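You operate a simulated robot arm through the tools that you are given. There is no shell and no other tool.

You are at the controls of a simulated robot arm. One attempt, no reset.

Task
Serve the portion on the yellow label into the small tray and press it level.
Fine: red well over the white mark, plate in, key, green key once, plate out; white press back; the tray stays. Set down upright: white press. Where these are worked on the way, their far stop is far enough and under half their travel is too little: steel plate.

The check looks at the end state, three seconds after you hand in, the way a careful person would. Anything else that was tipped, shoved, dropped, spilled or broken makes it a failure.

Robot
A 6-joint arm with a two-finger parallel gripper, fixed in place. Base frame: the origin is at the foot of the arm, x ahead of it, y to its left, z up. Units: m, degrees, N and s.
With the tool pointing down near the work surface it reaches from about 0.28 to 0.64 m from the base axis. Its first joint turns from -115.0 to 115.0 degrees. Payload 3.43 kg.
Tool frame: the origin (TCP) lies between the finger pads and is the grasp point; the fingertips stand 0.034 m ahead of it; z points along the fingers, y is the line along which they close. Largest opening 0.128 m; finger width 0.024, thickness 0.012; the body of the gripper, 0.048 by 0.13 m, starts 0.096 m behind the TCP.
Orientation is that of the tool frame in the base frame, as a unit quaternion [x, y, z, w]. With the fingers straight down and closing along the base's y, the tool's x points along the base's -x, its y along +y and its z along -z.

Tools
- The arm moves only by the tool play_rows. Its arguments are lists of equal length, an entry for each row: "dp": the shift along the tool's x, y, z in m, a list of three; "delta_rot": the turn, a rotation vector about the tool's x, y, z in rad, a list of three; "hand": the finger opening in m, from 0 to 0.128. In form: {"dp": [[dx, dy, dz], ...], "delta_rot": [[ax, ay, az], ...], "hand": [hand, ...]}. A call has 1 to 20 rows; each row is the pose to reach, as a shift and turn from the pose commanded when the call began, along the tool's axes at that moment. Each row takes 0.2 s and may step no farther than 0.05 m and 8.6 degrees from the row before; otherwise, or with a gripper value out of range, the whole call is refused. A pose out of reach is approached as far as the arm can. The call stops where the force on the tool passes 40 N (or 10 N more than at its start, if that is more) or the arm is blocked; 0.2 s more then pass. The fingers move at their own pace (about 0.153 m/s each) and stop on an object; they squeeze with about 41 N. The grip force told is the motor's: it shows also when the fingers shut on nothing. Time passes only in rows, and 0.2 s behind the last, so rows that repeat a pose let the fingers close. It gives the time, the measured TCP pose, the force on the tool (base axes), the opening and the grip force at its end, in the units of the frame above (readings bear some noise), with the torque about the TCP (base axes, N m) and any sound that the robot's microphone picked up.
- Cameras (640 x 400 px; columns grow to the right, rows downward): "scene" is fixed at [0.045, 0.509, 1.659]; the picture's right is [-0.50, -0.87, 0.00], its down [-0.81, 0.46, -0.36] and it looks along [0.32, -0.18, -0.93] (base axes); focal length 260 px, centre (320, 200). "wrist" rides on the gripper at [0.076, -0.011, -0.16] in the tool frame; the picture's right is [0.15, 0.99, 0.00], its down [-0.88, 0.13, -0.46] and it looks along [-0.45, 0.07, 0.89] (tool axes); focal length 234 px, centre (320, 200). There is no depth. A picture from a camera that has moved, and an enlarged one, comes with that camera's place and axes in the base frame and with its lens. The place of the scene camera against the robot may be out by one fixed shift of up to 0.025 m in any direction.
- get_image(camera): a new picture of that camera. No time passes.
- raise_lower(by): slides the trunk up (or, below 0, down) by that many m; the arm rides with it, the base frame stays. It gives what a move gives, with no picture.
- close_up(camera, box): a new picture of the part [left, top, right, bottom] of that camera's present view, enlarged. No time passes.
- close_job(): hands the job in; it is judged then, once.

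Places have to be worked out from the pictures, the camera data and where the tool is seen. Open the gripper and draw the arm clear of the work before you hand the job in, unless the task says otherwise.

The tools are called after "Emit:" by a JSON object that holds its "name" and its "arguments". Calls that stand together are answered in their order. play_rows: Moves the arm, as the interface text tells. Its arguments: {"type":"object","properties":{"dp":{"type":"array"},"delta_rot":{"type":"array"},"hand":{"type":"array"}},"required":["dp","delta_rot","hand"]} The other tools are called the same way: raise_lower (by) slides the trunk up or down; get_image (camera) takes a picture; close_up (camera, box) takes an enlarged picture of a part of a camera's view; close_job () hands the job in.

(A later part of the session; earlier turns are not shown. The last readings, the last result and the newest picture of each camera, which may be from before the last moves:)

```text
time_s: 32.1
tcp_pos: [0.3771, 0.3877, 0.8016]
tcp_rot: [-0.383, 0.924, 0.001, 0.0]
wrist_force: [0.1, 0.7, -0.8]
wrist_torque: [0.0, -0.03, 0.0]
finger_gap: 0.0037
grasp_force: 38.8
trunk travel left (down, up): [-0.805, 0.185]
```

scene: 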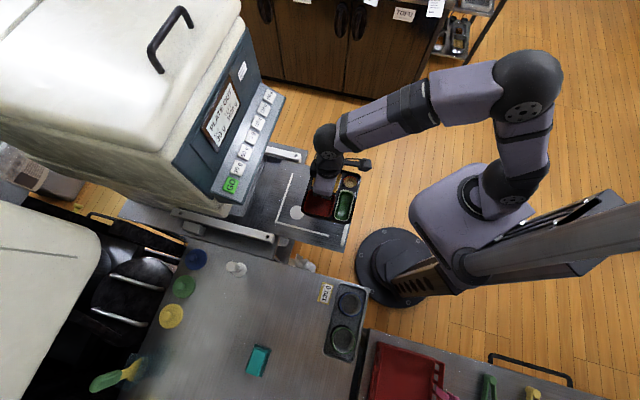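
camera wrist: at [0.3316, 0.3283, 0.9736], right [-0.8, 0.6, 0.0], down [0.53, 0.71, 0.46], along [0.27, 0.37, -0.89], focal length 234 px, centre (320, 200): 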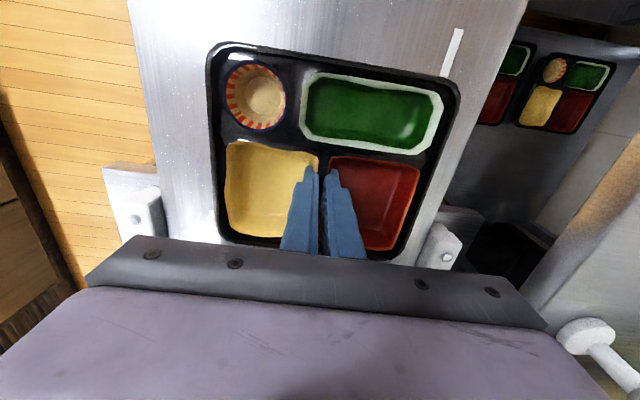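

No contact at z 0.8016 yet. I continue in 2–3 mm steps.

Emit:
{"name": "play_rows", "arguments": {"dp": [[0, 0, 0.002], [0, 0, 0.003]], "delta_rot": [[0, 0, 0], [0, 0, 0]], "hand": [0, 0]}}

Emit:
{"name": "play_rows", "arguments": {"dp": [[0, 0, 0.0015], [0, 0, 0.0025]], "delta_rot": [[0, 0, 0], [0, 0, 0]], "hand": [0, 0]}}

Emit:
{"name": "close_up", "arguments": {"camera": "wrist", "box": [100, 20, 560, 280]}}

```text
time_s: 32.7
tcp_pos: [0.3776, 0.3891, 0.7987]
tcp_rot: [-0.383, 0.924, 0.0, 0.0]
wrist_force: [0.1, -0.1, -0.6]
wrist_torque: [0.02, -0.02, -0.02]
finger_gap: 0.0038
grasp_force: 38.8
trunk travel left (down, up): [-0.805, 0.185]
```

```text
time_s: 33.3
tcp_pos: [0.3778, 0.3877, 0.7952]
tcp_rot: [-0.383, 0.924, 0.0, 0.0]
wrist_force: [-0.9, -0.6, -1.2]
wrist_torque: [-0.04, 0.04, 0.03]
finger_gap: 0.0039
grasp_force: 38.2
trunk travel left (down, up): [-0.805, 0.185]
```

```text
1.39 times, centred on (330, 150) of wrist
camera zoom: at [0.3316, 0.3272, 0.9554], right [-0.8, 0.6, 0.0], down [0.53, 0.71, 0.46], along [0.27, 0.37, -0.89], focal length 326 px, centre (306, 270)
```

zoom: 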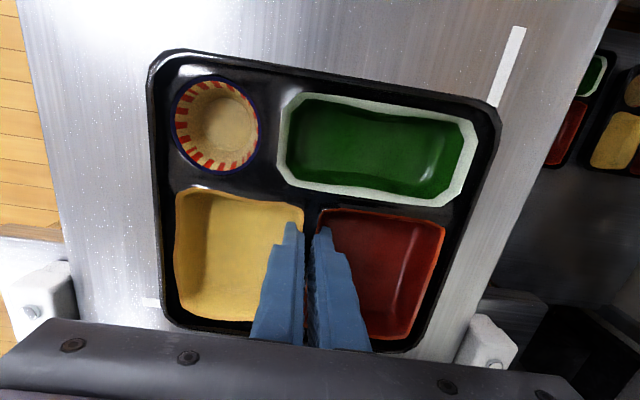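

Still free; the L line's end projects to the same place as before, so the registration holds. I keep stepping down.

Emit:
{"name": "play_rows", "arguments": {"dp": [[0, 0, 0.0015], [0, 0, 0.0025]], "delta_rot": [[0, 0, 0], [0, 0, 0]], "hand": [0, 0]}}

Emit:
{"name": "play_rows", "arguments": {"dp": [[0, 0, 0.0015], [0, 0, 0.0025]], "delta_rot": [[0, 0, 0], [0, 0, 0]], "hand": [0, 0]}}

```text
time_s: 33.9
tcp_pos: [0.3769, 0.3879, 0.7934]
tcp_rot: [-0.383, 0.924, 0.0, 0.0]
wrist_force: [0.4, -0.2, 0.0]
wrist_torque: [0.04, -0.06, -0.02]
finger_gap: 0.004
grasp_force: 38.9
trunk travel left (down, up): [-0.805, 0.185]
```

```text
time_s: 34.5
tcp_pos: [0.377, 0.3863, 0.7935]
tcp_rot: [-0.383, 0.924, 0.001, 0.002]
wrist_force: [0.1, -1.6, 16.8]
wrist_torque: [-0.82, 0.74, 0.02]
finger_gap: 0.0039
grasp_force: 38.9
trunk travel left (down, up): [-0.805, 0.185]
```

Contact felt at z≈0.7935 with ~17 N. I relieve the push by 2 mm and open the fingers gently within the wells.

Emit:
{"name": "play_rows", "arguments": {"dp": [[0, 0, -0.002], [0, 0, -0.002], [0, 0, -0.002], [0, 0, -0.002], [0, 0, -0.002]], "delta_rot": [[0, 0, 0], [0, 0, 0], [0, 0, 0], [0, 0, 0], [0, 0, 0]], "hand": [0.0, 0.008, 0.016, 0.025, 0.03]}}

Emit:
{"name": "close_up", "arguments": {"camera": "wrist", "box": [100, 20, 560, 280]}}

```text
time_s: 35.7
tcp_pos: [0.3762, 0.3872, 0.7931]
tcp_rot: [-0.382, 0.924, 0.0, 0.0]
wrist_force: [-2.6, 0.5, 2.8]
wrist_torque: [0.0, 0.02, 0.0]
finger_gap: 0.0293
grasp_force: 0.2
trunk travel left (down, up): [-0.805, 0.185]
```

```text
1.39 times, centred on (330, 150) of wrist
camera zoom: at [0.3308, 0.3271, 0.9524], right [-0.8, 0.6, 0.0], down [0.53, 0.71, 0.46], along [0.27, 0.37, -0.89], focal length 326 px, centre (306, 270)
```

zoom: 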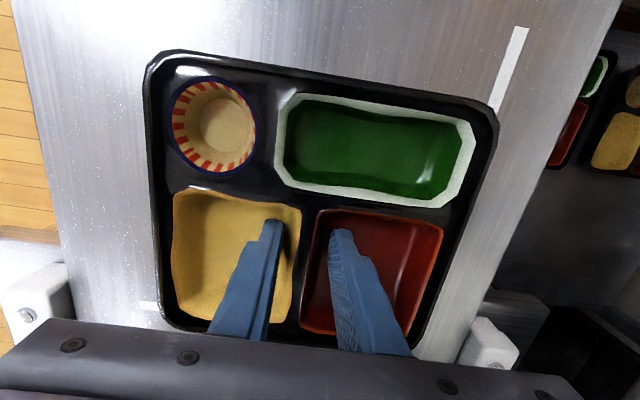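

The tray is released and sits on the plate. I lift the fingers straight up out of the wells.

Emit:
{"name": "play_rows", "arguments": {"dp": [[0, 0, -0.006], [0, 0, -0.015], [0, 0, -0.03], [0, 0, -0.05], [0.02, 0, -0.08], [0.05, 0, -0.11], [0.08, 0, -0.14], [0.11, 0, -0.16], [0.11, 0, -0.16]], "delta_rot": [[0, 0, 0], [0, 0, 0], [0, 0, 0], [0, 0, 0], [0, 0, 0], [0, 0, 0], [0, 0, 0], [0, 0, 0], [0, 0, 0]], "hand": [0.03, 0.03, 0.03, 0.03, 0.03, 0.03, 0.02, 0.0, 0.0]}}

Emit:
{"name": "get_image", "arguments": {"camera": "wrist"}}

Emit:
{"name": "close_up", "arguments": {"camera": "scene", "box": [220, 100, 380, 260]}}

```text
time_s: 37.7
tcp_pos: [0.2986, 0.3099, 0.9515]
tcp_rot: [-0.384, 0.924, 0.0, 0.0]
wrist_force: [0.4, 0.5, -0.3]
wrist_torque: [-0.04, 0.01, -0.01]
finger_gap: 0.0001
grasp_force: 33.0
trunk travel left (down, up): [-0.805, 0.185]
```

```text
taken
camera wrist: at [0.2525, 0.2496, 1.1111], right [-0.8, 0.6, 0.0], down [0.53, 0.71, 0.46], along [0.27, 0.37, -0.89], focal length 234 px, centre (320, 200)
```

wrist: 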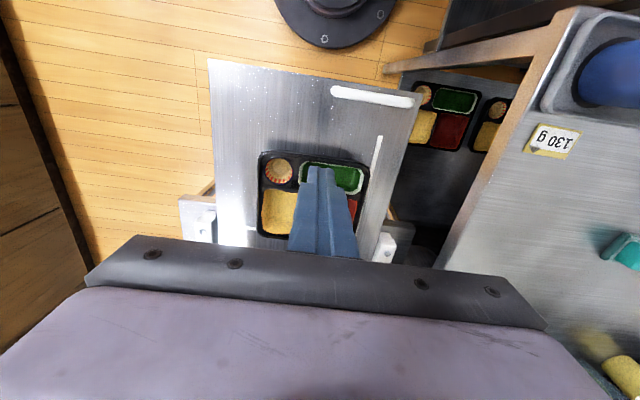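

```text
2.50 times, centred on (300, 180) of scene
camera zoom: at [0.045, 0.509, 1.659], right [-0.5, -0.87, 0.0], down [-0.81, 0.46, -0.36], along [0.32, -0.18, -0.93], focal length 650 px, centre (370, 250)
```

zoom: 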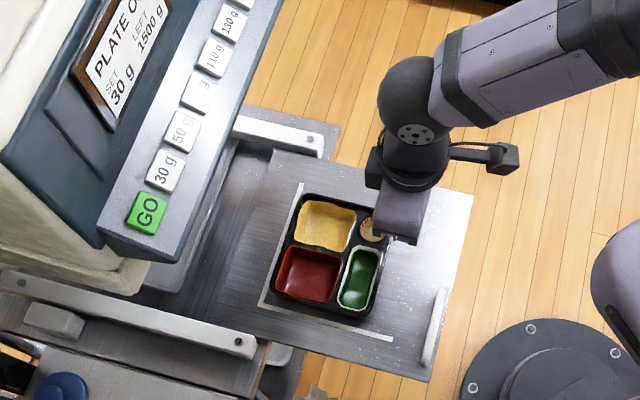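

The tray now sits inside the L. I zoom further to check the red well's centre against where the dot was.

Emit:
{"name": "close_up", "arguments": {"camera": "scene", "box": [260, 170, 350, 240]}}

Emit:
{"name": "close_up", "arguments": {"camera": "wrist", "box": [180, 50, 440, 260]}}

```text
5.71 times, centred on (305, 205) of scene
camera zoom: at [0.045, 0.509, 1.659], right [-0.5, -0.87, 0.0], down [-0.81, 0.46, -0.36], along [0.32, -0.18, -0.93], focal length 1485 px, centre (406, 171)
```

zoom: 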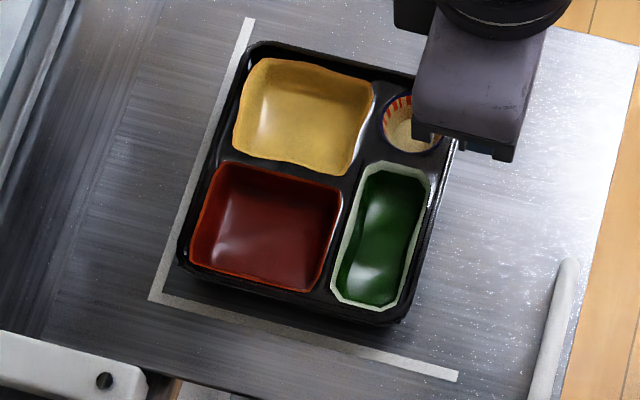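

```text
1.90 times, centred on (310, 155) of wrist
camera zoom: at [0.2525, 0.2496, 1.1111], right [-0.8, 0.6, 0.0], down [0.53, 0.71, 0.46], along [0.27, 0.37, -0.89], focal length 446 px, centre (339, 286)
```

zoom: 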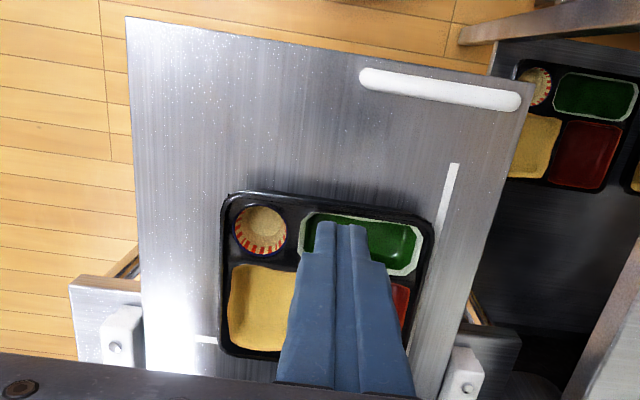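

The red well rim is centred over the dot's place to within about 4 mm, so the tray is placed well. Next I tilt the tool forward to get a level look at the machine front, the keys and the opening before pushing the plate.

Emit:
{"name": "play_rows", "arguments": {"dp": [[0.015, 0, -0.01], [0.03, 0, -0.02], [0.045, 0, -0.03], [0.06, 0, -0.04], [0.07, 0, -0.05], [0.07, 0, -0.05]], "delta_rot": [[0, -0.12, 0], [0, -0.24, 0], [0, -0.36, 0], [0, -0.48, 0], [0, -0.6, 0], [0, -0.6, 0]], "hand": [0, 0, 0, 0, 0, 0]}}

Emit:
{"name": "get_image", "arguments": {"camera": "wrist"}}

```text
time_s: 39.1
tcp_pos: [0.2668, 0.2889, 1.0198]
tcp_rot: [-0.366, 0.883, 0.113, 0.273]
wrist_force: [0.4, -0.4, -0.8]
wrist_torque: [-0.01, 0.01, 0.0]
finger_gap: 0.0
grasp_force: 31.9
out of reach, approached as far as the arm can: row 5, 6
trunk travel left (down, up): [-0.805, 0.185]
```

```text
taken
camera wrist: at [0.1665, 0.1738, 1.1078], right [-0.79, 0.61, -0.08], down [0.24, 0.42, 0.87], along [0.57, 0.67, -0.48], focal length 234 px, centre (320, 200)
```

wrist: 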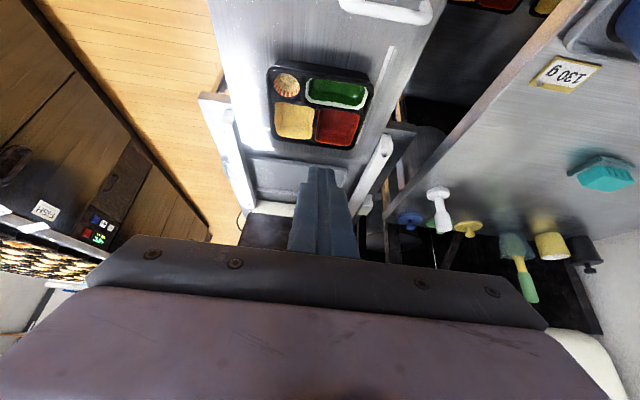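

The gripper hides the machine face in this pose, so I rely on the scene camera for the keys. Calibrating it with points triangulated by the wrist camera (shift about 8 mm), the keys lie in a row at s≈0.654 m along the 45° line, z≈1.11; I zoom on them to judge the panel's slope.

Emit:
{"name": "close_up", "arguments": {"camera": "scene", "box": [215, 80, 295, 140]}}

Emit:
{"name": "close_up", "arguments": {"camera": "scene", "box": [200, 140, 280, 220]}}

Emit:
{"name": "get_image", "arguments": {"camera": "scene"}}

```text
6.67 times, centred on (255, 110) of scene
camera zoom: at [0.045, 0.509, 1.659], right [-0.5, -0.87, 0.0], down [-0.81, 0.46, -0.36], along [0.32, -0.18, -0.93], focal length 1732 px, centre (753, 800)
```

zoom: 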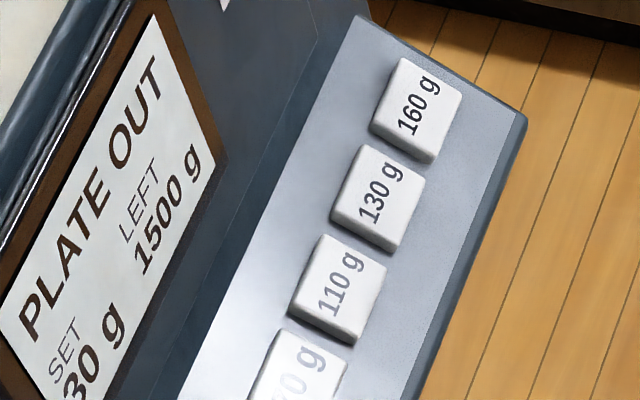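

```text
5.00 times, centred on (240, 180) of scene
camera zoom: at [0.045, 0.509, 1.659], right [-0.5, -0.87, 0.0], down [-0.81, 0.46, -0.36], along [0.32, -0.18, -0.93], focal length 1299 px, centre (720, 300)
```

zoom: 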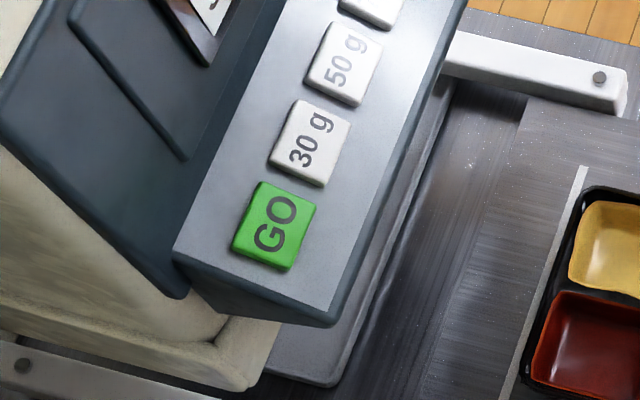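

```text
taken
```

scene: 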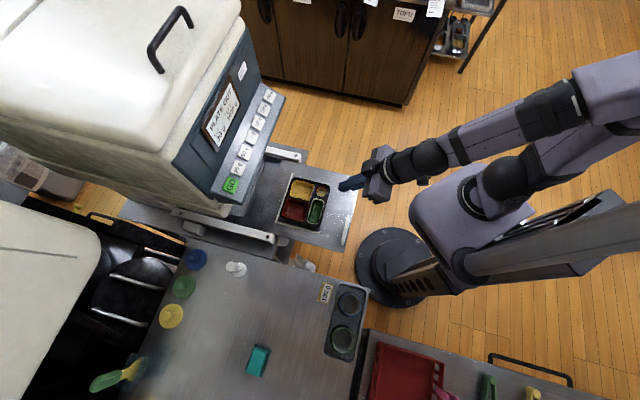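

The key panel slopes about 25° toward the robot, with its lip overhanging at s≈0.62, z≈1.09. I go back upright in front of the plate handle (s 0.31, n 0.07) to begin pushing the plate in.

Emit:
{"name": "play_rows", "arguments": {"dp": [[0.022, 0.011, 0.002], [0.044, 0.022, 0.004], [0.066, 0.033, 0.006], [0.088, 0.044, 0.009], [0.108, 0.054, 0.011], [0.108, 0.054, 0.011]], "delta_rot": [[0, 0.12, 0], [0, 0.24, 0], [0, 0.36, 0], [0, 0.48, 0], [0, 0.6, 0], [0, 0.6, 0]], "hand": [0, 0, 0, 0, 0, 0]}}

Emit:
{"name": "get_image", "arguments": {"camera": "wrist"}}

```text
time_s: 40.5
tcp_pos: [0.1694, 0.2678, 0.9495]
tcp_rot: [-0.382, 0.924, 0.0, -0.001]
wrist_force: [-0.6, 0.5, 0.4]
wrist_torque: [0.0, -0.03, -0.03]
finger_gap: 0.0
grasp_force: 32.9
trunk travel left (down, up): [-0.805, 0.185]
```

```text
taken
camera wrist: at [0.124, 0.208, 1.1083], right [-0.8, 0.6, 0.0], down [0.53, 0.72, 0.45], along [0.27, 0.37, -0.89], focal length 234 px, centre (320, 200)
```

wrist: 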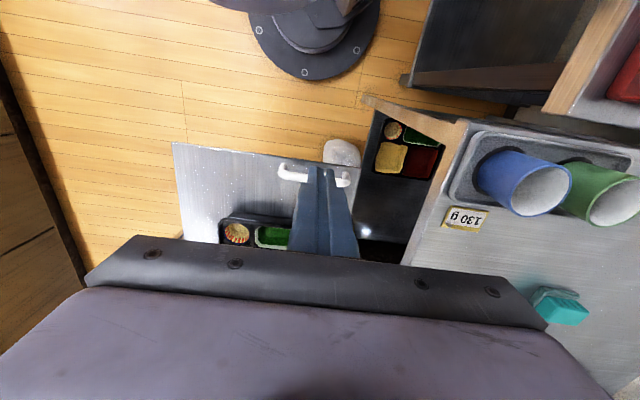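

Well placed ahead of the handle, about 35 mm clear of the plate edge. I lower the closed fingers to handle height.

Emit:
{"name": "play_rows", "arguments": {"dp": [[0, 0, 0.035], [0, 0, 0.07], [0, 0, 0.105], [0, 0, 0.135], [0, 0, 0.15], [0, 0, 0.15]], "delta_rot": [[0, 0, 0], [0, 0, 0], [0, 0, 0], [0, 0, 0], [0, 0, 0], [0, 0, 0]], "hand": [0, 0, 0, 0, 0, 0]}}

Emit:
{"name": "get_image", "arguments": {"camera": "wrist"}}

Emit:
{"name": "close_up", "arguments": {"camera": "scene", "box": [280, 150, 420, 280]}}

```text
time_s: 41.9
tcp_pos: [0.1673, 0.2682, 0.8006]
tcp_rot: [-0.382, 0.924, 0.0, -0.001]
wrist_force: [-0.7, 0.3, 0.1]
wrist_torque: [0.02, -0.01, -0.01]
finger_gap: 0.0
grasp_force: 32.8
trunk travel left (down, up): [-0.805, 0.185]
```

```text
taken
camera wrist: at [0.1226, 0.2087, 0.9591], right [-0.8, 0.6, 0.0], down [0.53, 0.71, 0.46], along [0.27, 0.37, -0.89], focal length 234 px, centre (320, 200)
```

wrist: 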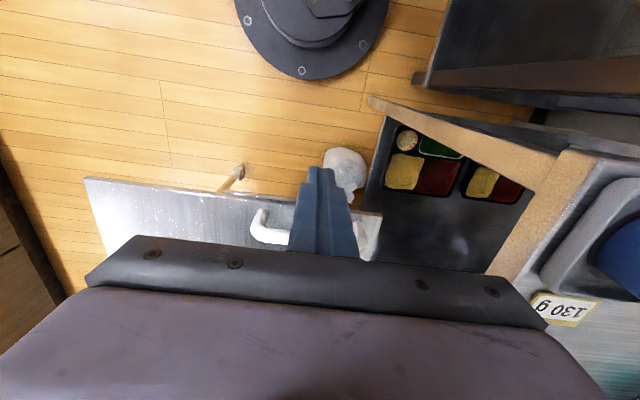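

```text
3.08 times, centred on (350, 215) of scene
camera zoom: at [0.045, 0.509, 1.659], right [-0.5, -0.87, 0.0], down [-0.81, 0.46, -0.36], along [0.32, -0.18, -0.93], focal length 799 px, centre (228, 154)
```

zoom: 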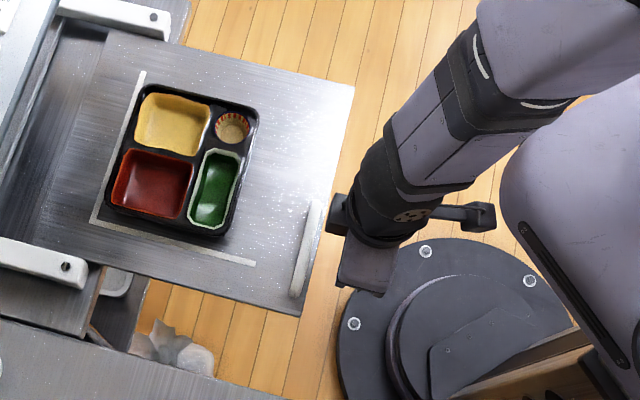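

The closed fingertips are at handle height in front of the bar. I push slowly along the plate's slide direction, ramping gently so the tray does not shift.

Emit:
{"name": "play_rows", "arguments": {"dp": [[-0.012, 0, 0], [-0.023, 0, 0], [-0.03, 0, 0], [-0.035, 0, 0], [-0.04, 0, 0], [-0.045, 0, 0], [-0.051, 0, 0], [-0.058, 0, 0], [-0.066, 0, 0], [-0.075, 0, 0], [-0.085, 0, 0], [-0.095, 0, 0], [-0.105, 0, 0], [-0.115, 0, 0], [-0.125, 0, 0], [-0.134, 0, 0], [-0.142, 0, 0], [-0.148, 0, 0], [-0.152, 0, 0], [-0.154, 0, 0]], "delta_rot": [[0, 0, 0], [0, 0, 0], [0, 0, 0], [0, 0, 0], [0, 0, 0], [0, 0, 0], [0, 0, 0], [0, 0, 0], [0, 0, 0], [0, 0, 0], [0, 0, 0], [0, 0, 0], [0, 0, 0], [0, 0, 0], [0, 0, 0], [0, 0, 0], [0, 0, 0], [0, 0, 0], [0, 0, 0], [0, 0, 0]], "hand": [0, 0, 0, 0, 0, 0, 0, 0, 0, 0, 0, 0, 0, 0, 0, 0, 0, 0, 0, 0]}}

Emit:
{"name": "get_image", "arguments": {"camera": "wrist"}}

Emit:
{"name": "close_up", "arguments": {"camera": "scene", "box": [190, 90, 370, 270]}}

```text
time_s: 46.1
tcp_pos: [0.2783, 0.3788, 0.8005]
tcp_rot: [-0.382, 0.924, 0.0, 0.0]
wrist_force: [-0.7, -0.5, -0.9]
wrist_torque: [-0.03, 0.0, 0.02]
finger_gap: 0.0
grasp_force: 33.1
trunk travel left (down, up): [-0.805, 0.185]
```

```text
taken
camera wrist: at [0.2324, 0.3173, 0.9598], right [-0.8, 0.6, 0.0], down [0.53, 0.71, 0.46], along [0.27, 0.37, -0.89], focal length 234 px, centre (320, 200)
```

wrist: 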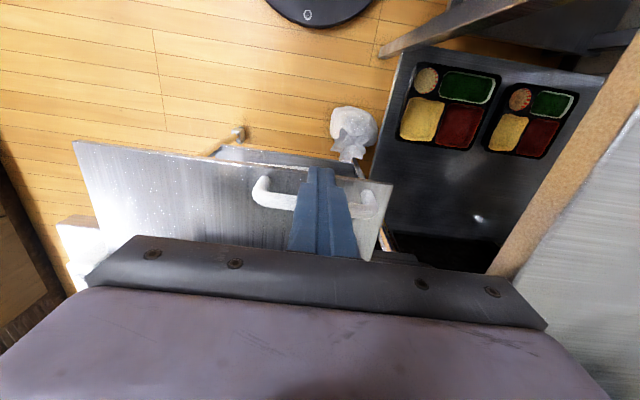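

```text
2.22 times, centred on (280, 180) of scene
camera zoom: at [0.045, 0.509, 1.659], right [-0.5, -0.87, 0.0], down [-0.81, 0.46, -0.36], along [0.32, -0.18, -0.93], focal length 577 px, centre (409, 244)
```

zoom: 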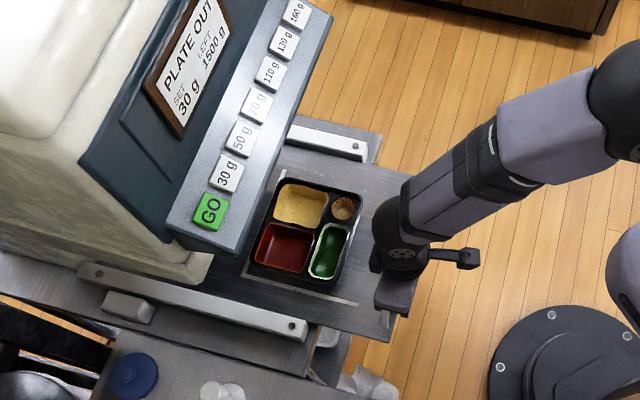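

The plate slid ~0.115 m easily with the tray riding along. To clear the overhanging panel for the rest, I back off slightly and lean the hand back 25°.

Emit:
{"name": "play_rows", "arguments": {"dp": [[0.012, 0, 0], [0.022, 0, 0], [0.022, 0, 0.002], [0.022, 0, 0.005], [0.022, 0, 0.0075], [0.022, 0, 0.0075]], "delta_rot": [[0, 0, 0], [0, 0, 0], [0, -0.145, 0], [0, -0.29, 0], [0, -0.436, 0], [0, -0.436, 0]], "hand": [0, 0, 0, 0, 0, 0]}}

Emit:
{"name": "get_image", "arguments": {"camera": "wrist"}}

Emit:
{"name": "close_up", "arguments": {"camera": "scene", "box": [190, 90, 370, 270]}}

```text
time_s: 47.5
tcp_pos: [0.2739, 0.3446, 0.7921]
tcp_rot: [-0.373, 0.914, 0.023, 0.156]
wrist_force: [0.0, -0.2, -0.7]
wrist_torque: [-0.01, 0.01, 0.0]
finger_gap: 0.0
grasp_force: 33.0
out of reach, approached as far as the arm can: row 5
trunk travel left (down, up): [-0.805, 0.185]
```

```text
taken
camera wrist: at [0.1865, 0.2617, 0.9213], right [-0.78, 0.61, -0.12], down [0.38, 0.62, 0.69], along [0.5, 0.49, -0.71], focal length 234 px, centre (320, 200)
```

wrist: 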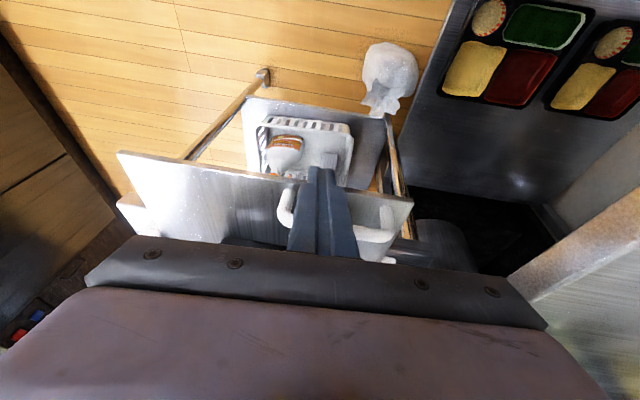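

```text
2.22 times, centred on (280, 180) of scene
camera zoom: at [0.045, 0.509, 1.659], right [-0.5, -0.87, 0.0], down [-0.81, 0.46, -0.36], along [0.32, -0.18, -0.93], focal length 577 px, centre (409, 244)
```

zoom: 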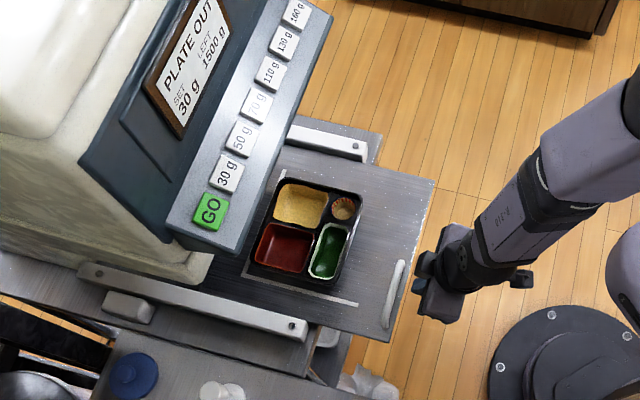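

The tilt aligned the hand with the forearm (near-singular), so orientation was only partly reached. I raise the arm 0.2 m, correct the tilt there, then lower the trunk by the same amount to get a better arm posture.

Emit:
{"name": "play_rows", "arguments": {"dp": [[-0.012, -0.003, -0.038], [-0.024, -0.006, -0.076], [-0.036, -0.009, -0.114], [-0.048, -0.012, -0.152], [-0.0605, -0.0149, -0.1898], [-0.0605, -0.0149, -0.1898], [-0.0605, -0.0149, -0.1898], [-0.0605, -0.0149, -0.1898]], "delta_rot": [[0, 0, 0], [0, 0, 0], [0, 0, 0], [0, 0, 0], [0, 0, 0], [-0.0388, -0.0642, 0.0032], [-0.0775, -0.1285, 0.0065], [-0.0775, -0.1285, 0.0065]], "hand": [0, 0, 0, 0, 0, 0, 0, 0]}}

```text
time_s: 49.3
tcp_pos: [0.2565, 0.3334, 0.9909]
tcp_rot: [-0.372, 0.884, 0.143, 0.243]
wrist_force: [-0.8, -0.1, 0.1]
wrist_torque: [0.04, 0.05, -0.01]
finger_gap: 0.0
grasp_force: 32.3
trunk travel left (down, up): [-0.805, 0.185]
```

The earlier pose had actually been accepted and the hand over-rotated with my correction; I undo that, align to s 0.435, n 0.07 with 25° lean, and check the pose before lowering the trunk.

Emit:
{"name": "play_rows", "arguments": {"dp": [[-0.008, 0.0075, 0.0045], [-0.016, 0.0151, 0.0091], [-0.016, 0.0151, 0.0091], [-0.016, 0.0151, 0.0091]], "delta_rot": [[0.0388, 0.0642, -0.0032], [0.0775, 0.1285, -0.0065], [0.0775, 0.1285, -0.0065], [0.0775, 0.1285, -0.0065]], "hand": [0, 0, 0, 0]}}

```text
time_s: 50.3
tcp_pos: [0.2572, 0.3583, 0.9908]
tcp_rot: [-0.374, 0.902, 0.083, 0.2]
wrist_force: [-0.6, -0.9, -0.1]
wrist_torque: [-0.01, 0.02, 0.0]
finger_gap: 0.0001
grasp_force: 33.7
trunk travel left (down, up): [-0.805, 0.185]
```

Orientation and place are now right (25° lean, s 0.435, n 0.072). I lower the trunk so the fingertips come to handle height.

Emit:
{"name": "raise_lower", "arguments": {"by": -0.197}}

Emit:
{"name": "get_image", "arguments": {"camera": "wrist"}}

Emit:
{"name": "close_up", "arguments": {"camera": "scene", "box": [190, 90, 370, 270]}}

```text
time_s: 52.4
tcp_pos: [0.2569, 0.3575, 0.7943]
tcp_rot: [-0.374, 0.902, 0.083, 0.2]
wrist_force: [-0.4, 0.2, -0.6]
wrist_torque: [0.01, -0.01, -0.01]
finger_gap: 0.0
grasp_force: 33.1
trunk travel left (down, up): [-0.608, 0.382]
```

```text
taken
camera wrist: at [0.1686, 0.2541, 0.9073], right [-0.79, 0.61, -0.06], down [0.34, 0.52, 0.79], along [0.51, 0.6, -0.62], focal length 234 px, centre (320, 200)
```

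wrist: 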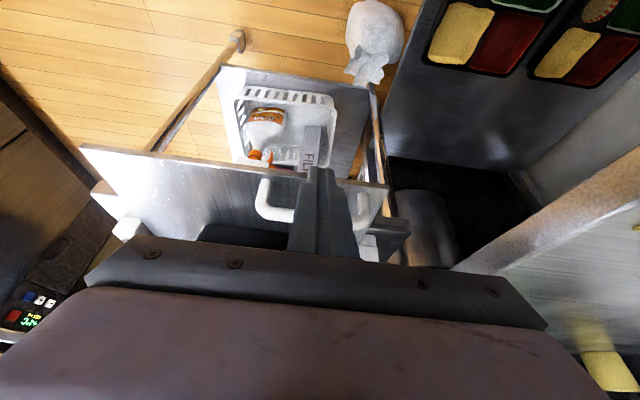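

```text
2.22 times, centred on (280, 180) of scene
camera zoom: at [0.045, 0.509, 1.659], right [-0.5, -0.87, 0.0], down [-0.81, 0.46, -0.36], along [0.32, -0.18, -0.93], focal length 577 px, centre (409, 244)
```

zoom: 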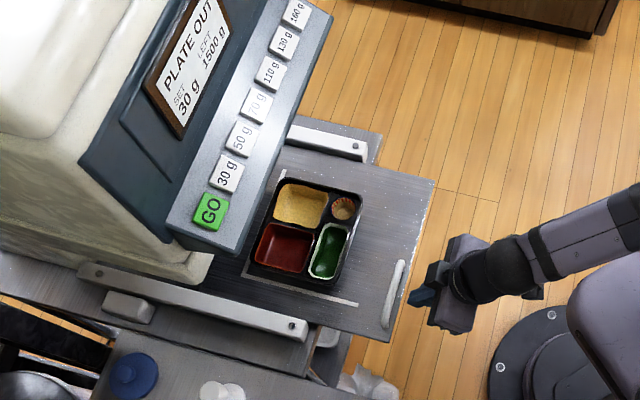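

The finger is poised in front of the bar. I push on gently along the slide toward the far stop.

Emit:
{"name": "play_rows", "arguments": {"dp": [[-0.00725, 0, 0.00338], [-0.01269, 0, 0.00592], [-0.01631, 0, 0.00761], [-0.01994, 0, 0.0093], [-0.02447, 0, 0.01141], [-0.02991, 0, 0.01395], [-0.03625, 0, 0.0169], [-0.0435, 0, 0.02028], [-0.05166, 0, 0.02409], [-0.05982, 0, 0.02789], [-0.06797, 0, 0.0317], [-0.07613, 0, 0.0355], [-0.08429, 0, 0.0393], [-0.09244, 0, 0.04311], [-0.09969, 0, 0.04649], [-0.10604, 0, 0.04944], [-0.11147, 0, 0.05198], [-0.11601, 0, 0.05409], [-0.11963, 0, 0.05578], [-0.12235, 0, 0.05705]], "delta_rot": [[0, 0, 0], [0, 0, 0], [0, 0, 0], [0, 0, 0], [0, 0, 0], [0, 0, 0], [0, 0, 0], [0, 0, 0], [0, 0, 0], [0, 0, 0], [0, 0, 0], [0, 0, 0], [0, 0, 0], [0, 0, 0], [0, 0, 0], [0, 0, 0], [0, 0, 0], [0, 0, 0], [0, 0, 0], [0, 0, 0]], "hand": [0, 0, 0, 0, 0, 0, 0, 0, 0, 0, 0, 0, 0, 0, 0, 0, 0, 0, 0, 0]}}

Emit:
{"name": "get_image", "arguments": {"camera": "wrist"}}

Emit:
{"name": "close_up", "arguments": {"camera": "scene", "box": [190, 90, 370, 270]}}

```text
time_s: 56.6
tcp_pos: [0.3524, 0.4528, 0.7947]
tcp_rot: [-0.374, 0.902, 0.083, 0.2]
wrist_force: [-1.6, -1.4, -0.5]
wrist_torque: [0.0, 0.03, 0.03]
finger_gap: 0.0
grasp_force: 32.7
trunk travel left (down, up): [-0.608, 0.382]
```

```text
taken
camera wrist: at [0.2642, 0.3499, 0.907], right [-0.79, 0.61, -0.06], down [0.34, 0.52, 0.79], along [0.51, 0.6, -0.62], focal length 234 px, centre (320, 200)
```

wrist: 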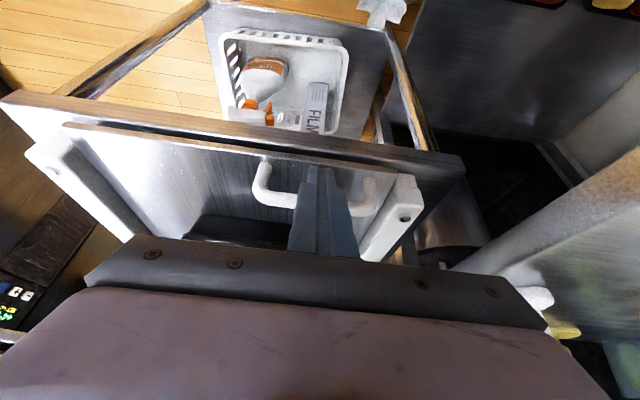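

```text
2.22 times, centred on (280, 180) of scene
camera zoom: at [0.045, 0.509, 1.659], right [-0.5, -0.87, 0.0], down [-0.81, 0.46, -0.36], along [0.32, -0.18, -0.93], focal length 577 px, centre (409, 244)
```

zoom: 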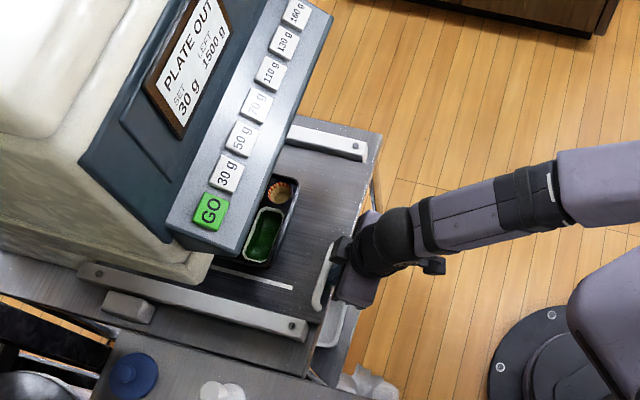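

The plate is about 0.24 m in, still reading PLATE OUT. I continue slowly until it meets the stop.

Emit:
{"name": "play_rows", "arguments": {"dp": [[-0.00272, 0, 0.00127], [-0.00634, 0, 0.00296], [-0.01088, 0, 0.00507], [-0.01631, 0, 0.00761], [-0.02175, 0, 0.01014], [-0.02719, 0, 0.01268], [-0.03263, 0, 0.01521], [-0.03806, 0, 0.01775], [-0.0435, 0, 0.02028], [-0.04894, 0, 0.02282], [-0.05438, 0, 0.02536], [-0.05982, 0, 0.02789]], "delta_rot": [[0, 0, 0], [0, 0, 0], [0, 0, 0], [0, 0, 0], [0, 0, 0], [0, 0, 0], [0, 0, 0], [0, 0, 0], [0, 0, 0], [0, 0, 0], [0, 0, 0], [0, 0, 0]], "hand": [0, 0, 0, 0, 0, 0, 0, 0, 0, 0, 0, 0]}}

Emit:
{"name": "close_up", "arguments": {"camera": "scene", "box": [190, 90, 370, 270]}}

Emit:
{"name": "get_image", "arguments": {"camera": "wrist"}}

```text
time_s: 58.2
tcp_pos: [0.369, 0.4703, 0.7877]
tcp_rot: [-0.374, 0.905, 0.074, 0.187]
wrist_force: [-3.5, -2.2, -3.6]
wrist_torque: [-0.07, -0.02, -0.03]
finger_gap: 0.0
grasp_force: 32.3
trunk travel left (down, up): [-0.608, 0.382]
stopped in row 7: the force on the tool passed its limit at 42 N (the readings are from after the stop); the commanded pose is now the measured one
```

```text
2.22 times, centred on (280, 180) of scene
camera zoom: at [0.045, 0.509, 1.659], right [-0.5, -0.87, 0.0], down [-0.81, 0.46, -0.36], along [0.32, -0.18, -0.93], focal length 577 px, centre (409, 244)
```

zoom: 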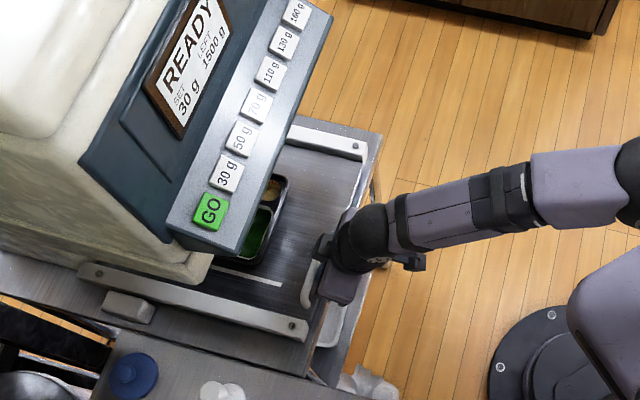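

```text
taken
camera wrist: at [0.2828, 0.3694, 0.9037], right [-0.79, 0.61, -0.06], down [0.35, 0.54, 0.77], along [0.5, 0.58, -0.64], focal length 234 px, centre (320, 200)
```

wrist: 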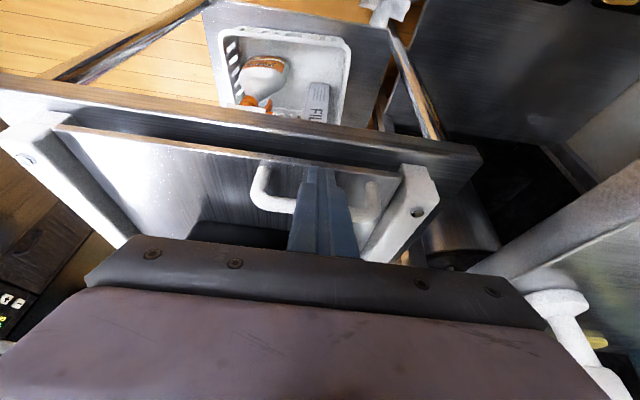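

The plate hit its stop and the display now shows READY. I back away from the handle before raising the arm to the keys.

Emit:
{"name": "play_rows", "arguments": {"dp": [[0.0276, 0, -0.0118], [0.0643, 0, -0.0276], [0.101, 0, -0.0433], [0.1103, 0, -0.0473], [0.1103, 0, -0.0473]], "delta_rot": [[0, 0, 0], [0, 0, 0], [0, 0, 0], [0, 0, 0], [0, 0, 0]], "hand": [0, 0, 0, 0, 0]}}

Emit:
{"name": "raise_lower", "arguments": {"by": 0.37}}

Emit:
{"name": "get_image", "arguments": {"camera": "scene"}}

Emit:
{"name": "get_image", "arguments": {"camera": "wrist"}}

```text
time_s: 59.4
tcp_pos: [0.2841, 0.3854, 0.7877]
tcp_rot: [-0.375, 0.904, 0.076, 0.189]
wrist_force: [0.1, 0.1, 0.3]
wrist_torque: [0.02, 0.01, -0.02]
finger_gap: 0.0
grasp_force: 33.5
trunk travel left (down, up): [-0.608, 0.382]
```

```text
time_s: 63.0
tcp_pos: [0.2842, 0.3864, 1.158]
tcp_rot: [-0.375, 0.905, 0.075, 0.189]
wrist_force: [-0.3, -0.5, -0.1]
wrist_torque: [0.0, 0.0, -0.02]
finger_gap: 0.0
grasp_force: 32.7
trunk travel left (down, up): [-0.978, 0.012]
```

```text
taken
```

scene: 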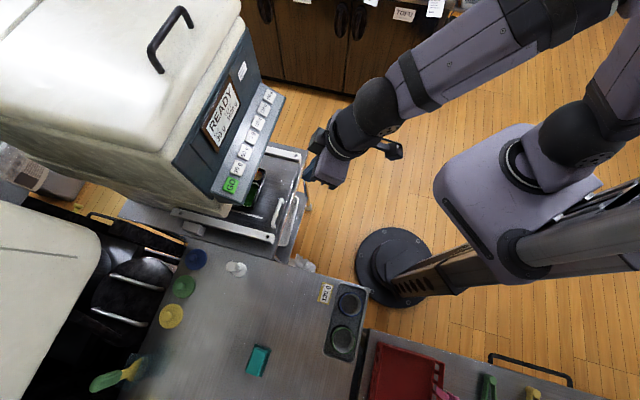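

```text
taken
camera wrist: at [0.198, 0.2858, 1.2739], right [-0.79, 0.61, -0.06], down [0.35, 0.54, 0.77], along [0.5, 0.59, -0.64], focal length 234 px, centre (320, 200)
```

wrist: 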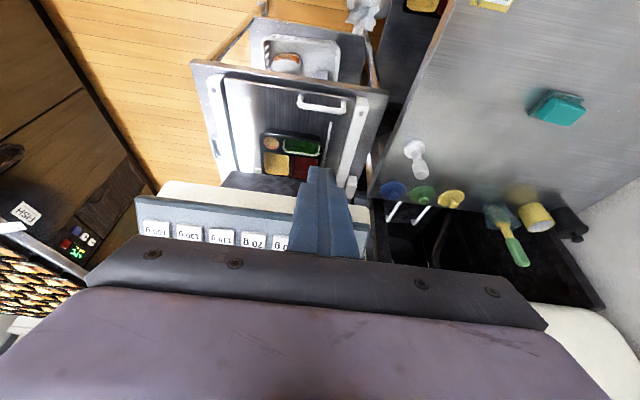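

The wrist camera now sees the key row directly. I enlarge it to locate the 130 g key precisely.

Emit:
{"name": "close_up", "arguments": {"camera": "wrist", "box": [120, 170, 380, 280]}}

Emit:
{"name": "close_up", "arguments": {"camera": "scene", "box": [190, 70, 370, 220]}}

```text
2.46 times, centred on (250, 225) of wrist
camera zoom: at [0.198, 0.2858, 1.2739], right [-0.79, 0.61, -0.06], down [0.35, 0.54, 0.77], along [0.5, 0.59, -0.64], focal length 576 px, centre (492, 138)
```

zoom: 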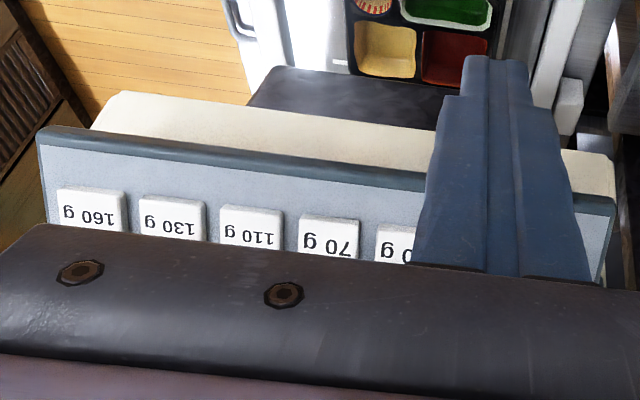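

```text
2.67 times, centred on (280, 145) of scene
camera zoom: at [0.045, 0.509, 1.659], right [-0.5, -0.87, 0.0], down [-0.81, 0.46, -0.36], along [0.32, -0.18, -0.93], focal length 693 px, centre (427, 347)
```

zoom: 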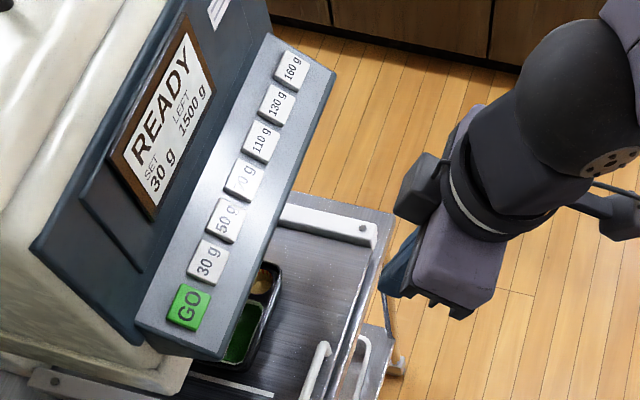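

Two cameras agree on the 130 g key at about (0.527, 0.397, 1.113). I move the closed fingertips to 40 mm off that key along the panel's normal.

Emit:
{"name": "play_rows", "arguments": {"dp": [[-0.009, 0, -0.0212], [-0.03, -0.03, -0.014], [-0.055, -0.06, -0.006], [-0.08, -0.09, 0.003], [-0.105, -0.12, 0.015], [-0.13, -0.148, 0.029], [-0.146, -0.1639, 0.0391], [-0.146, -0.1639, 0.0391]], "delta_rot": [[0, 0, 0], [0, 0, 0], [0, 0, 0], [0, 0, 0], [0, 0, 0], [0, 0, 0], [0, 0, 0], [0, 0, 0]], "hand": [0, 0, 0, 0, 0, 0, 0, 0]}}

Emit:
{"name": "close_up", "arguments": {"camera": "scene", "box": [190, 60, 340, 220]}}

Emit:
{"name": "get_image", "arguments": {"camera": "wrist"}}

```text
time_s: 64.8
tcp_pos: [0.5073, 0.376, 1.1815]
tcp_rot: [-0.374, 0.905, 0.075, 0.189]
wrist_force: [0.6, 0.4, 0.5]
wrist_torque: [0.02, 0.02, -0.03]
finger_gap: 0.0001
grasp_force: 32.7
trunk travel left (down, up): [-0.978, 0.012]
```

```text
2.50 times, centred on (265, 140) of scene
camera zoom: at [0.045, 0.509, 1.659], right [-0.5, -0.87, 0.0], down [-0.81, 0.46, -0.36], along [0.32, -0.18, -0.93], focal length 650 px, centre (458, 350)
```

zoom: 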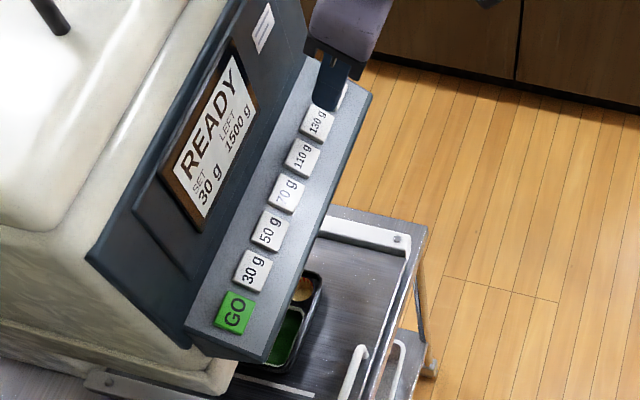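

```text
taken
camera wrist: at [0.4195, 0.2739, 1.297], right [-0.79, 0.61, -0.06], down [0.35, 0.54, 0.77], along [0.5, 0.59, -0.64], focal length 234 px, centre (320, 200)
```

wrist: 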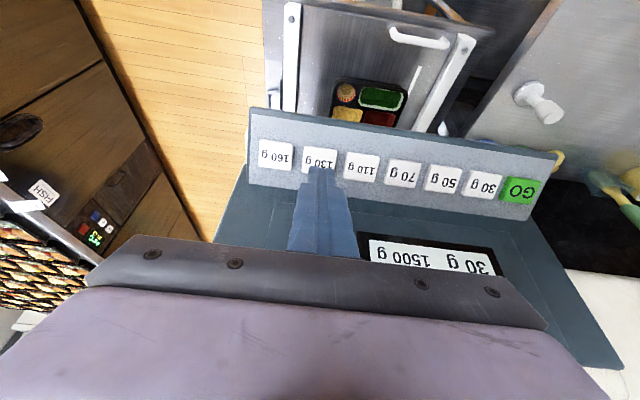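

The wrist camera shows all keys and the display. By the camera geometry the tip centre will land at about pixel (319.5, 163) after 40 mm; I zoom to compare with the 130 g key.

Emit:
{"name": "close_up", "arguments": {"camera": "wrist", "box": [240, 110, 400, 210]}}

```text
4.00 times, centred on (320, 160) of wrist
camera zoom: at [0.4195, 0.2739, 1.297], right [-0.79, 0.61, -0.06], down [0.35, 0.54, 0.77], along [0.5, 0.59, -0.64], focal length 937 px, centre (320, 360)
```

zoom: 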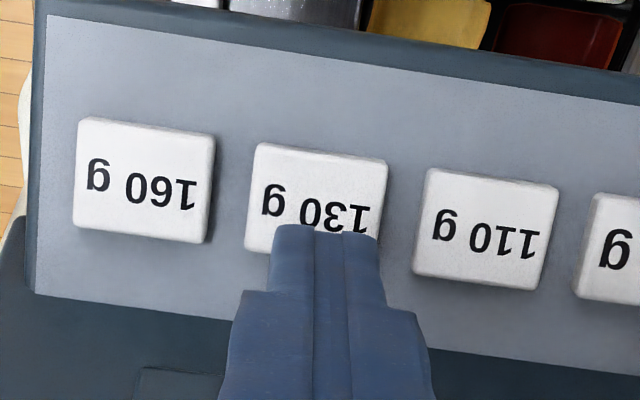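

The predicted touch point coincides with the 130 g key's centre within 2 mm. I advance slowly along the tool axis to press it.

Emit:
{"name": "play_rows", "arguments": {"dp": [[0, 0, 0.012], [0, 0, 0.024], [0, 0, 0.031], [0, 0, 0.035], [0, 0, 0.037]], "delta_rot": [[0, 0, 0], [0, 0, 0], [0, 0, 0], [0, 0, 0], [0, 0, 0]], "hand": [0, 0, 0, 0, 0]}}

Emit:
{"name": "get_image", "arguments": {"camera": "wrist"}}

```text
time_s: 66.0
tcp_pos: [0.516, 0.3862, 1.1478]
tcp_rot: [-0.375, 0.904, 0.076, 0.189]
wrist_force: [-0.3, 0.2, 0.3]
wrist_torque: [-0.01, 0.03, -0.03]
finger_gap: 0.0003
grasp_force: 32.4
trunk travel left (down, up): [-0.978, 0.012]
```

```text
taken
camera wrist: at [0.4295, 0.2849, 1.2634], right [-0.79, 0.61, -0.06], down [0.35, 0.54, 0.77], along [0.5, 0.59, -0.64], focal length 234 px, centre (320, 200)
```

wrist: 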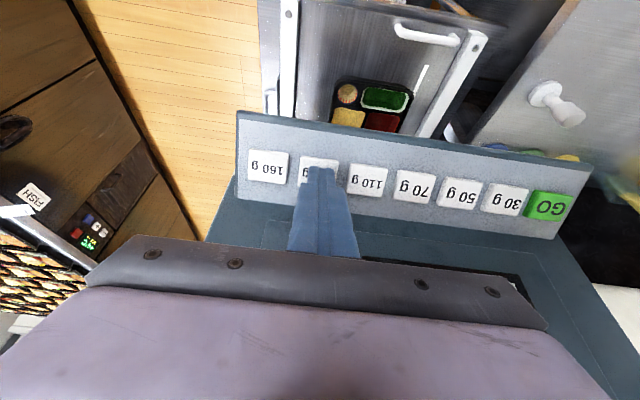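

No contact yet; the tip is just over the key. I advance in 2 mm steps and watch force and display.

Emit:
{"name": "play_rows", "arguments": {"dp": [[0, 0, 0.002], [0, 0, 0.004], [0, 0, 0.005]], "delta_rot": [[0, 0, 0], [0, 0, 0], [0, 0, 0]], "hand": [0, 0, 0]}}

Emit:
{"name": "close_up", "arguments": {"camera": "scene", "box": [190, 60, 340, 220]}}

```text
time_s: 66.8
tcp_pos: [0.5179, 0.387, 1.1418]
tcp_rot: [-0.374, 0.905, 0.076, 0.189]
wrist_force: [-0.4, 0.7, 2.5]
wrist_torque: [0.01, 0.03, 0.03]
finger_gap: 0.0
grasp_force: 32.8
trunk travel left (down, up): [-0.978, 0.012]
heard: click
```

```text
2.50 times, centred on (265, 140) of scene
camera zoom: at [0.045, 0.509, 1.659], right [-0.5, -0.87, 0.0], down [-0.81, 0.46, -0.36], along [0.32, -0.18, -0.93], focal length 650 px, centre (458, 350)
```

zoom: 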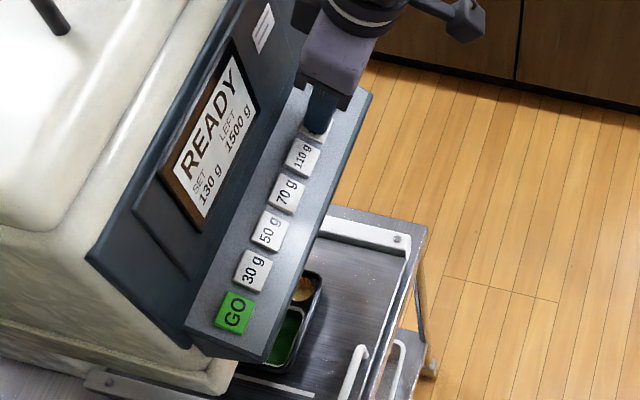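

A click, and the display now shows SET 130 g with READY. I retract off the key and move along the row by 0.22 m to above the green GO key.

Emit:
{"name": "play_rows", "arguments": {"dp": [[0, 0, -0.02], [0, 0, -0.045], [0, 0.03, -0.045], [0, 0.07, -0.045], [0, 0.11, -0.045], [0, 0.15, -0.045], [0, 0.19, -0.045], [0, 0.2205, -0.045], [0, 0.2205, -0.045]], "delta_rot": [[0, 0, 0], [0, 0, 0], [0, 0, 0], [0, 0, 0], [0, 0, 0], [0, 0, 0], [0, 0, 0], [0, 0, 0], [0, 0, 0]], "hand": [0, 0, 0, 0, 0, 0, 0, 0, 0]}}

Emit:
{"name": "get_image", "arguments": {"camera": "wrist"}}

Emit:
{"name": "close_up", "arguments": {"camera": "wrist", "box": [240, 110, 400, 210]}}

Emit:
{"name": "close_up", "arguments": {"camera": "scene", "box": [190, 60, 340, 220]}}

```text
time_s: 68.8
tcp_pos: [0.3512, 0.5281, 1.1825]
tcp_rot: [-0.374, 0.905, 0.076, 0.19]
wrist_force: [0.4, -1.1, 0.8]
wrist_torque: [0.02, -0.01, 0.04]
finger_gap: 0.0
grasp_force: 34.0
trunk travel left (down, up): [-0.978, 0.012]
```

```text
taken
camera wrist: at [0.2642, 0.4278, 1.2989], right [-0.79, 0.61, -0.06], down [0.35, 0.54, 0.77], along [0.5, 0.59, -0.64], focal length 234 px, centre (320, 200)
```

wrist: 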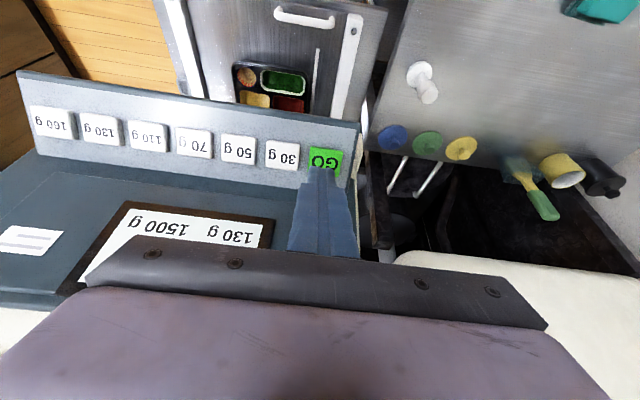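

```text
4.00 times, centred on (320, 160) of wrist
camera zoom: at [0.2642, 0.4278, 1.2989], right [-0.79, 0.61, -0.06], down [0.35, 0.54, 0.77], along [0.5, 0.59, -0.64], focal length 937 px, centre (320, 360)
```

zoom: 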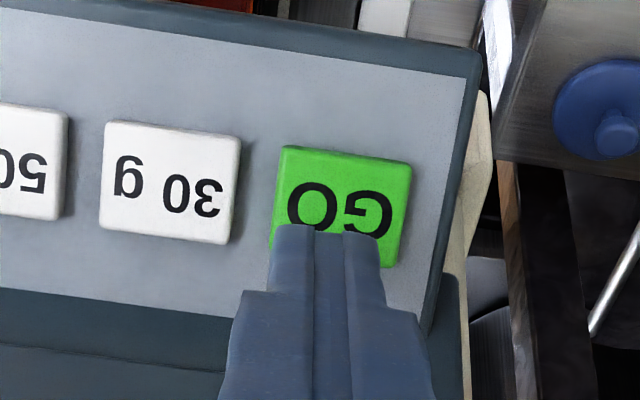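

```text
2.50 times, centred on (265, 140) of scene
camera zoom: at [0.045, 0.509, 1.659], right [-0.5, -0.87, 0.0], down [-0.81, 0.46, -0.36], along [0.32, -0.18, -0.93], focal length 650 px, centre (458, 350)
```

zoom: 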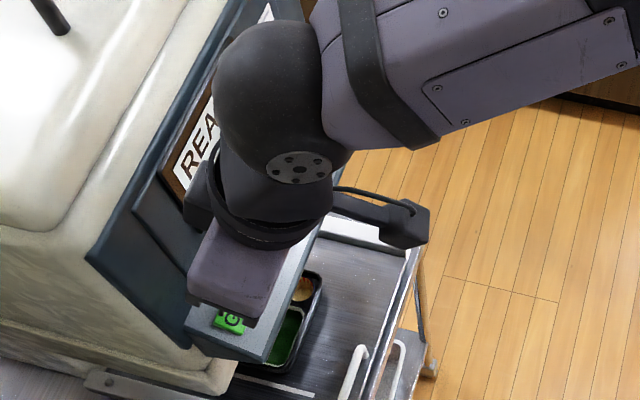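

The display (seen by wrist) reads 130 g. The GO key centre is ~6 mm to the right of my aim, so I shift by that and press once, stopping when the click is heard.

Emit:
{"name": "play_rows", "arguments": {"dp": [[0, 0.0057, 0.012], [0, 0.0057, 0.025], [0, 0.0057, 0.034], [0, 0.0057, 0.039], [0, 0.0057, 0.042], [0, 0.0057, 0.0445]], "delta_rot": [[0, 0, 0], [0, 0, 0], [0, 0, 0], [0, 0, 0], [0, 0, 0], [0, 0, 0]], "hand": [0, 0, 0, 0, 0, 0]}}

```text
time_s: 70.2
tcp_pos: [0.3585, 0.5467, 1.1421]
tcp_rot: [-0.375, 0.905, 0.076, 0.188]
wrist_force: [-0.9, -1.4, 2.1]
wrist_torque: [0.03, -0.01, 0.01]
finger_gap: 0.0
grasp_force: 32.7
trunk travel left (down, up): [-0.978, 0.012]
heard: click
```

One click heard on GO. I retract straight back along the tool axis and look at what the machine does.

Emit:
{"name": "play_rows", "arguments": {"dp": [[0, 0, -0.015], [0, 0, -0.035], [0, 0, -0.06], [0.03, 0, -0.075], [0.06, 0, -0.085], [0.06, 0, -0.085]], "delta_rot": [[0, 0, 0], [0, 0, 0], [0, 0, 0], [0, 0, 0], [0, 0, 0], [0, 0, 0]], "hand": [0, 0, 0, 0, 0, 0]}}

Emit:
{"name": "get_image", "arguments": {"camera": "wrist"}}

Emit:
{"name": "get_image", "arguments": {"camera": "scene"}}

```text
time_s: 71.6
tcp_pos: [0.2958, 0.4841, 1.1939]
tcp_rot: [-0.374, 0.905, 0.076, 0.189]
wrist_force: [0.4, 0.5, -0.1]
wrist_torque: [-0.02, 0.01, 0.02]
finger_gap: 0.0
grasp_force: 33.0
trunk travel left (down, up): [-0.978, 0.012]
```

```text
taken
camera wrist: at [0.2083, 0.3841, 1.3104], right [-0.79, 0.61, -0.06], down [0.35, 0.54, 0.77], along [0.5, 0.59, -0.64], focal length 234 px, centre (320, 200)
```

wrist: 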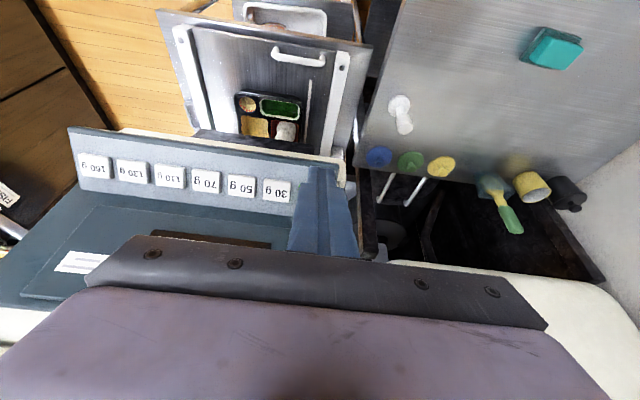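

```text
taken
```

scene: 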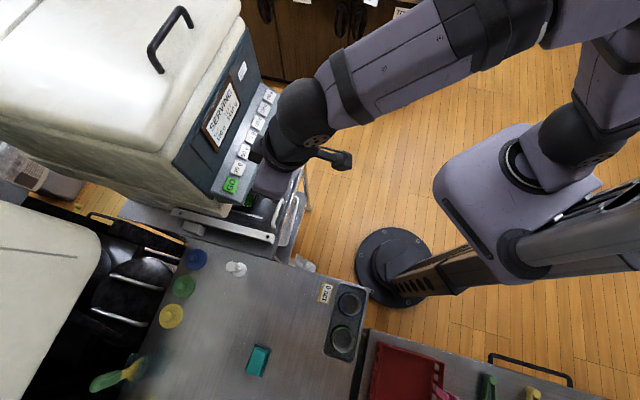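

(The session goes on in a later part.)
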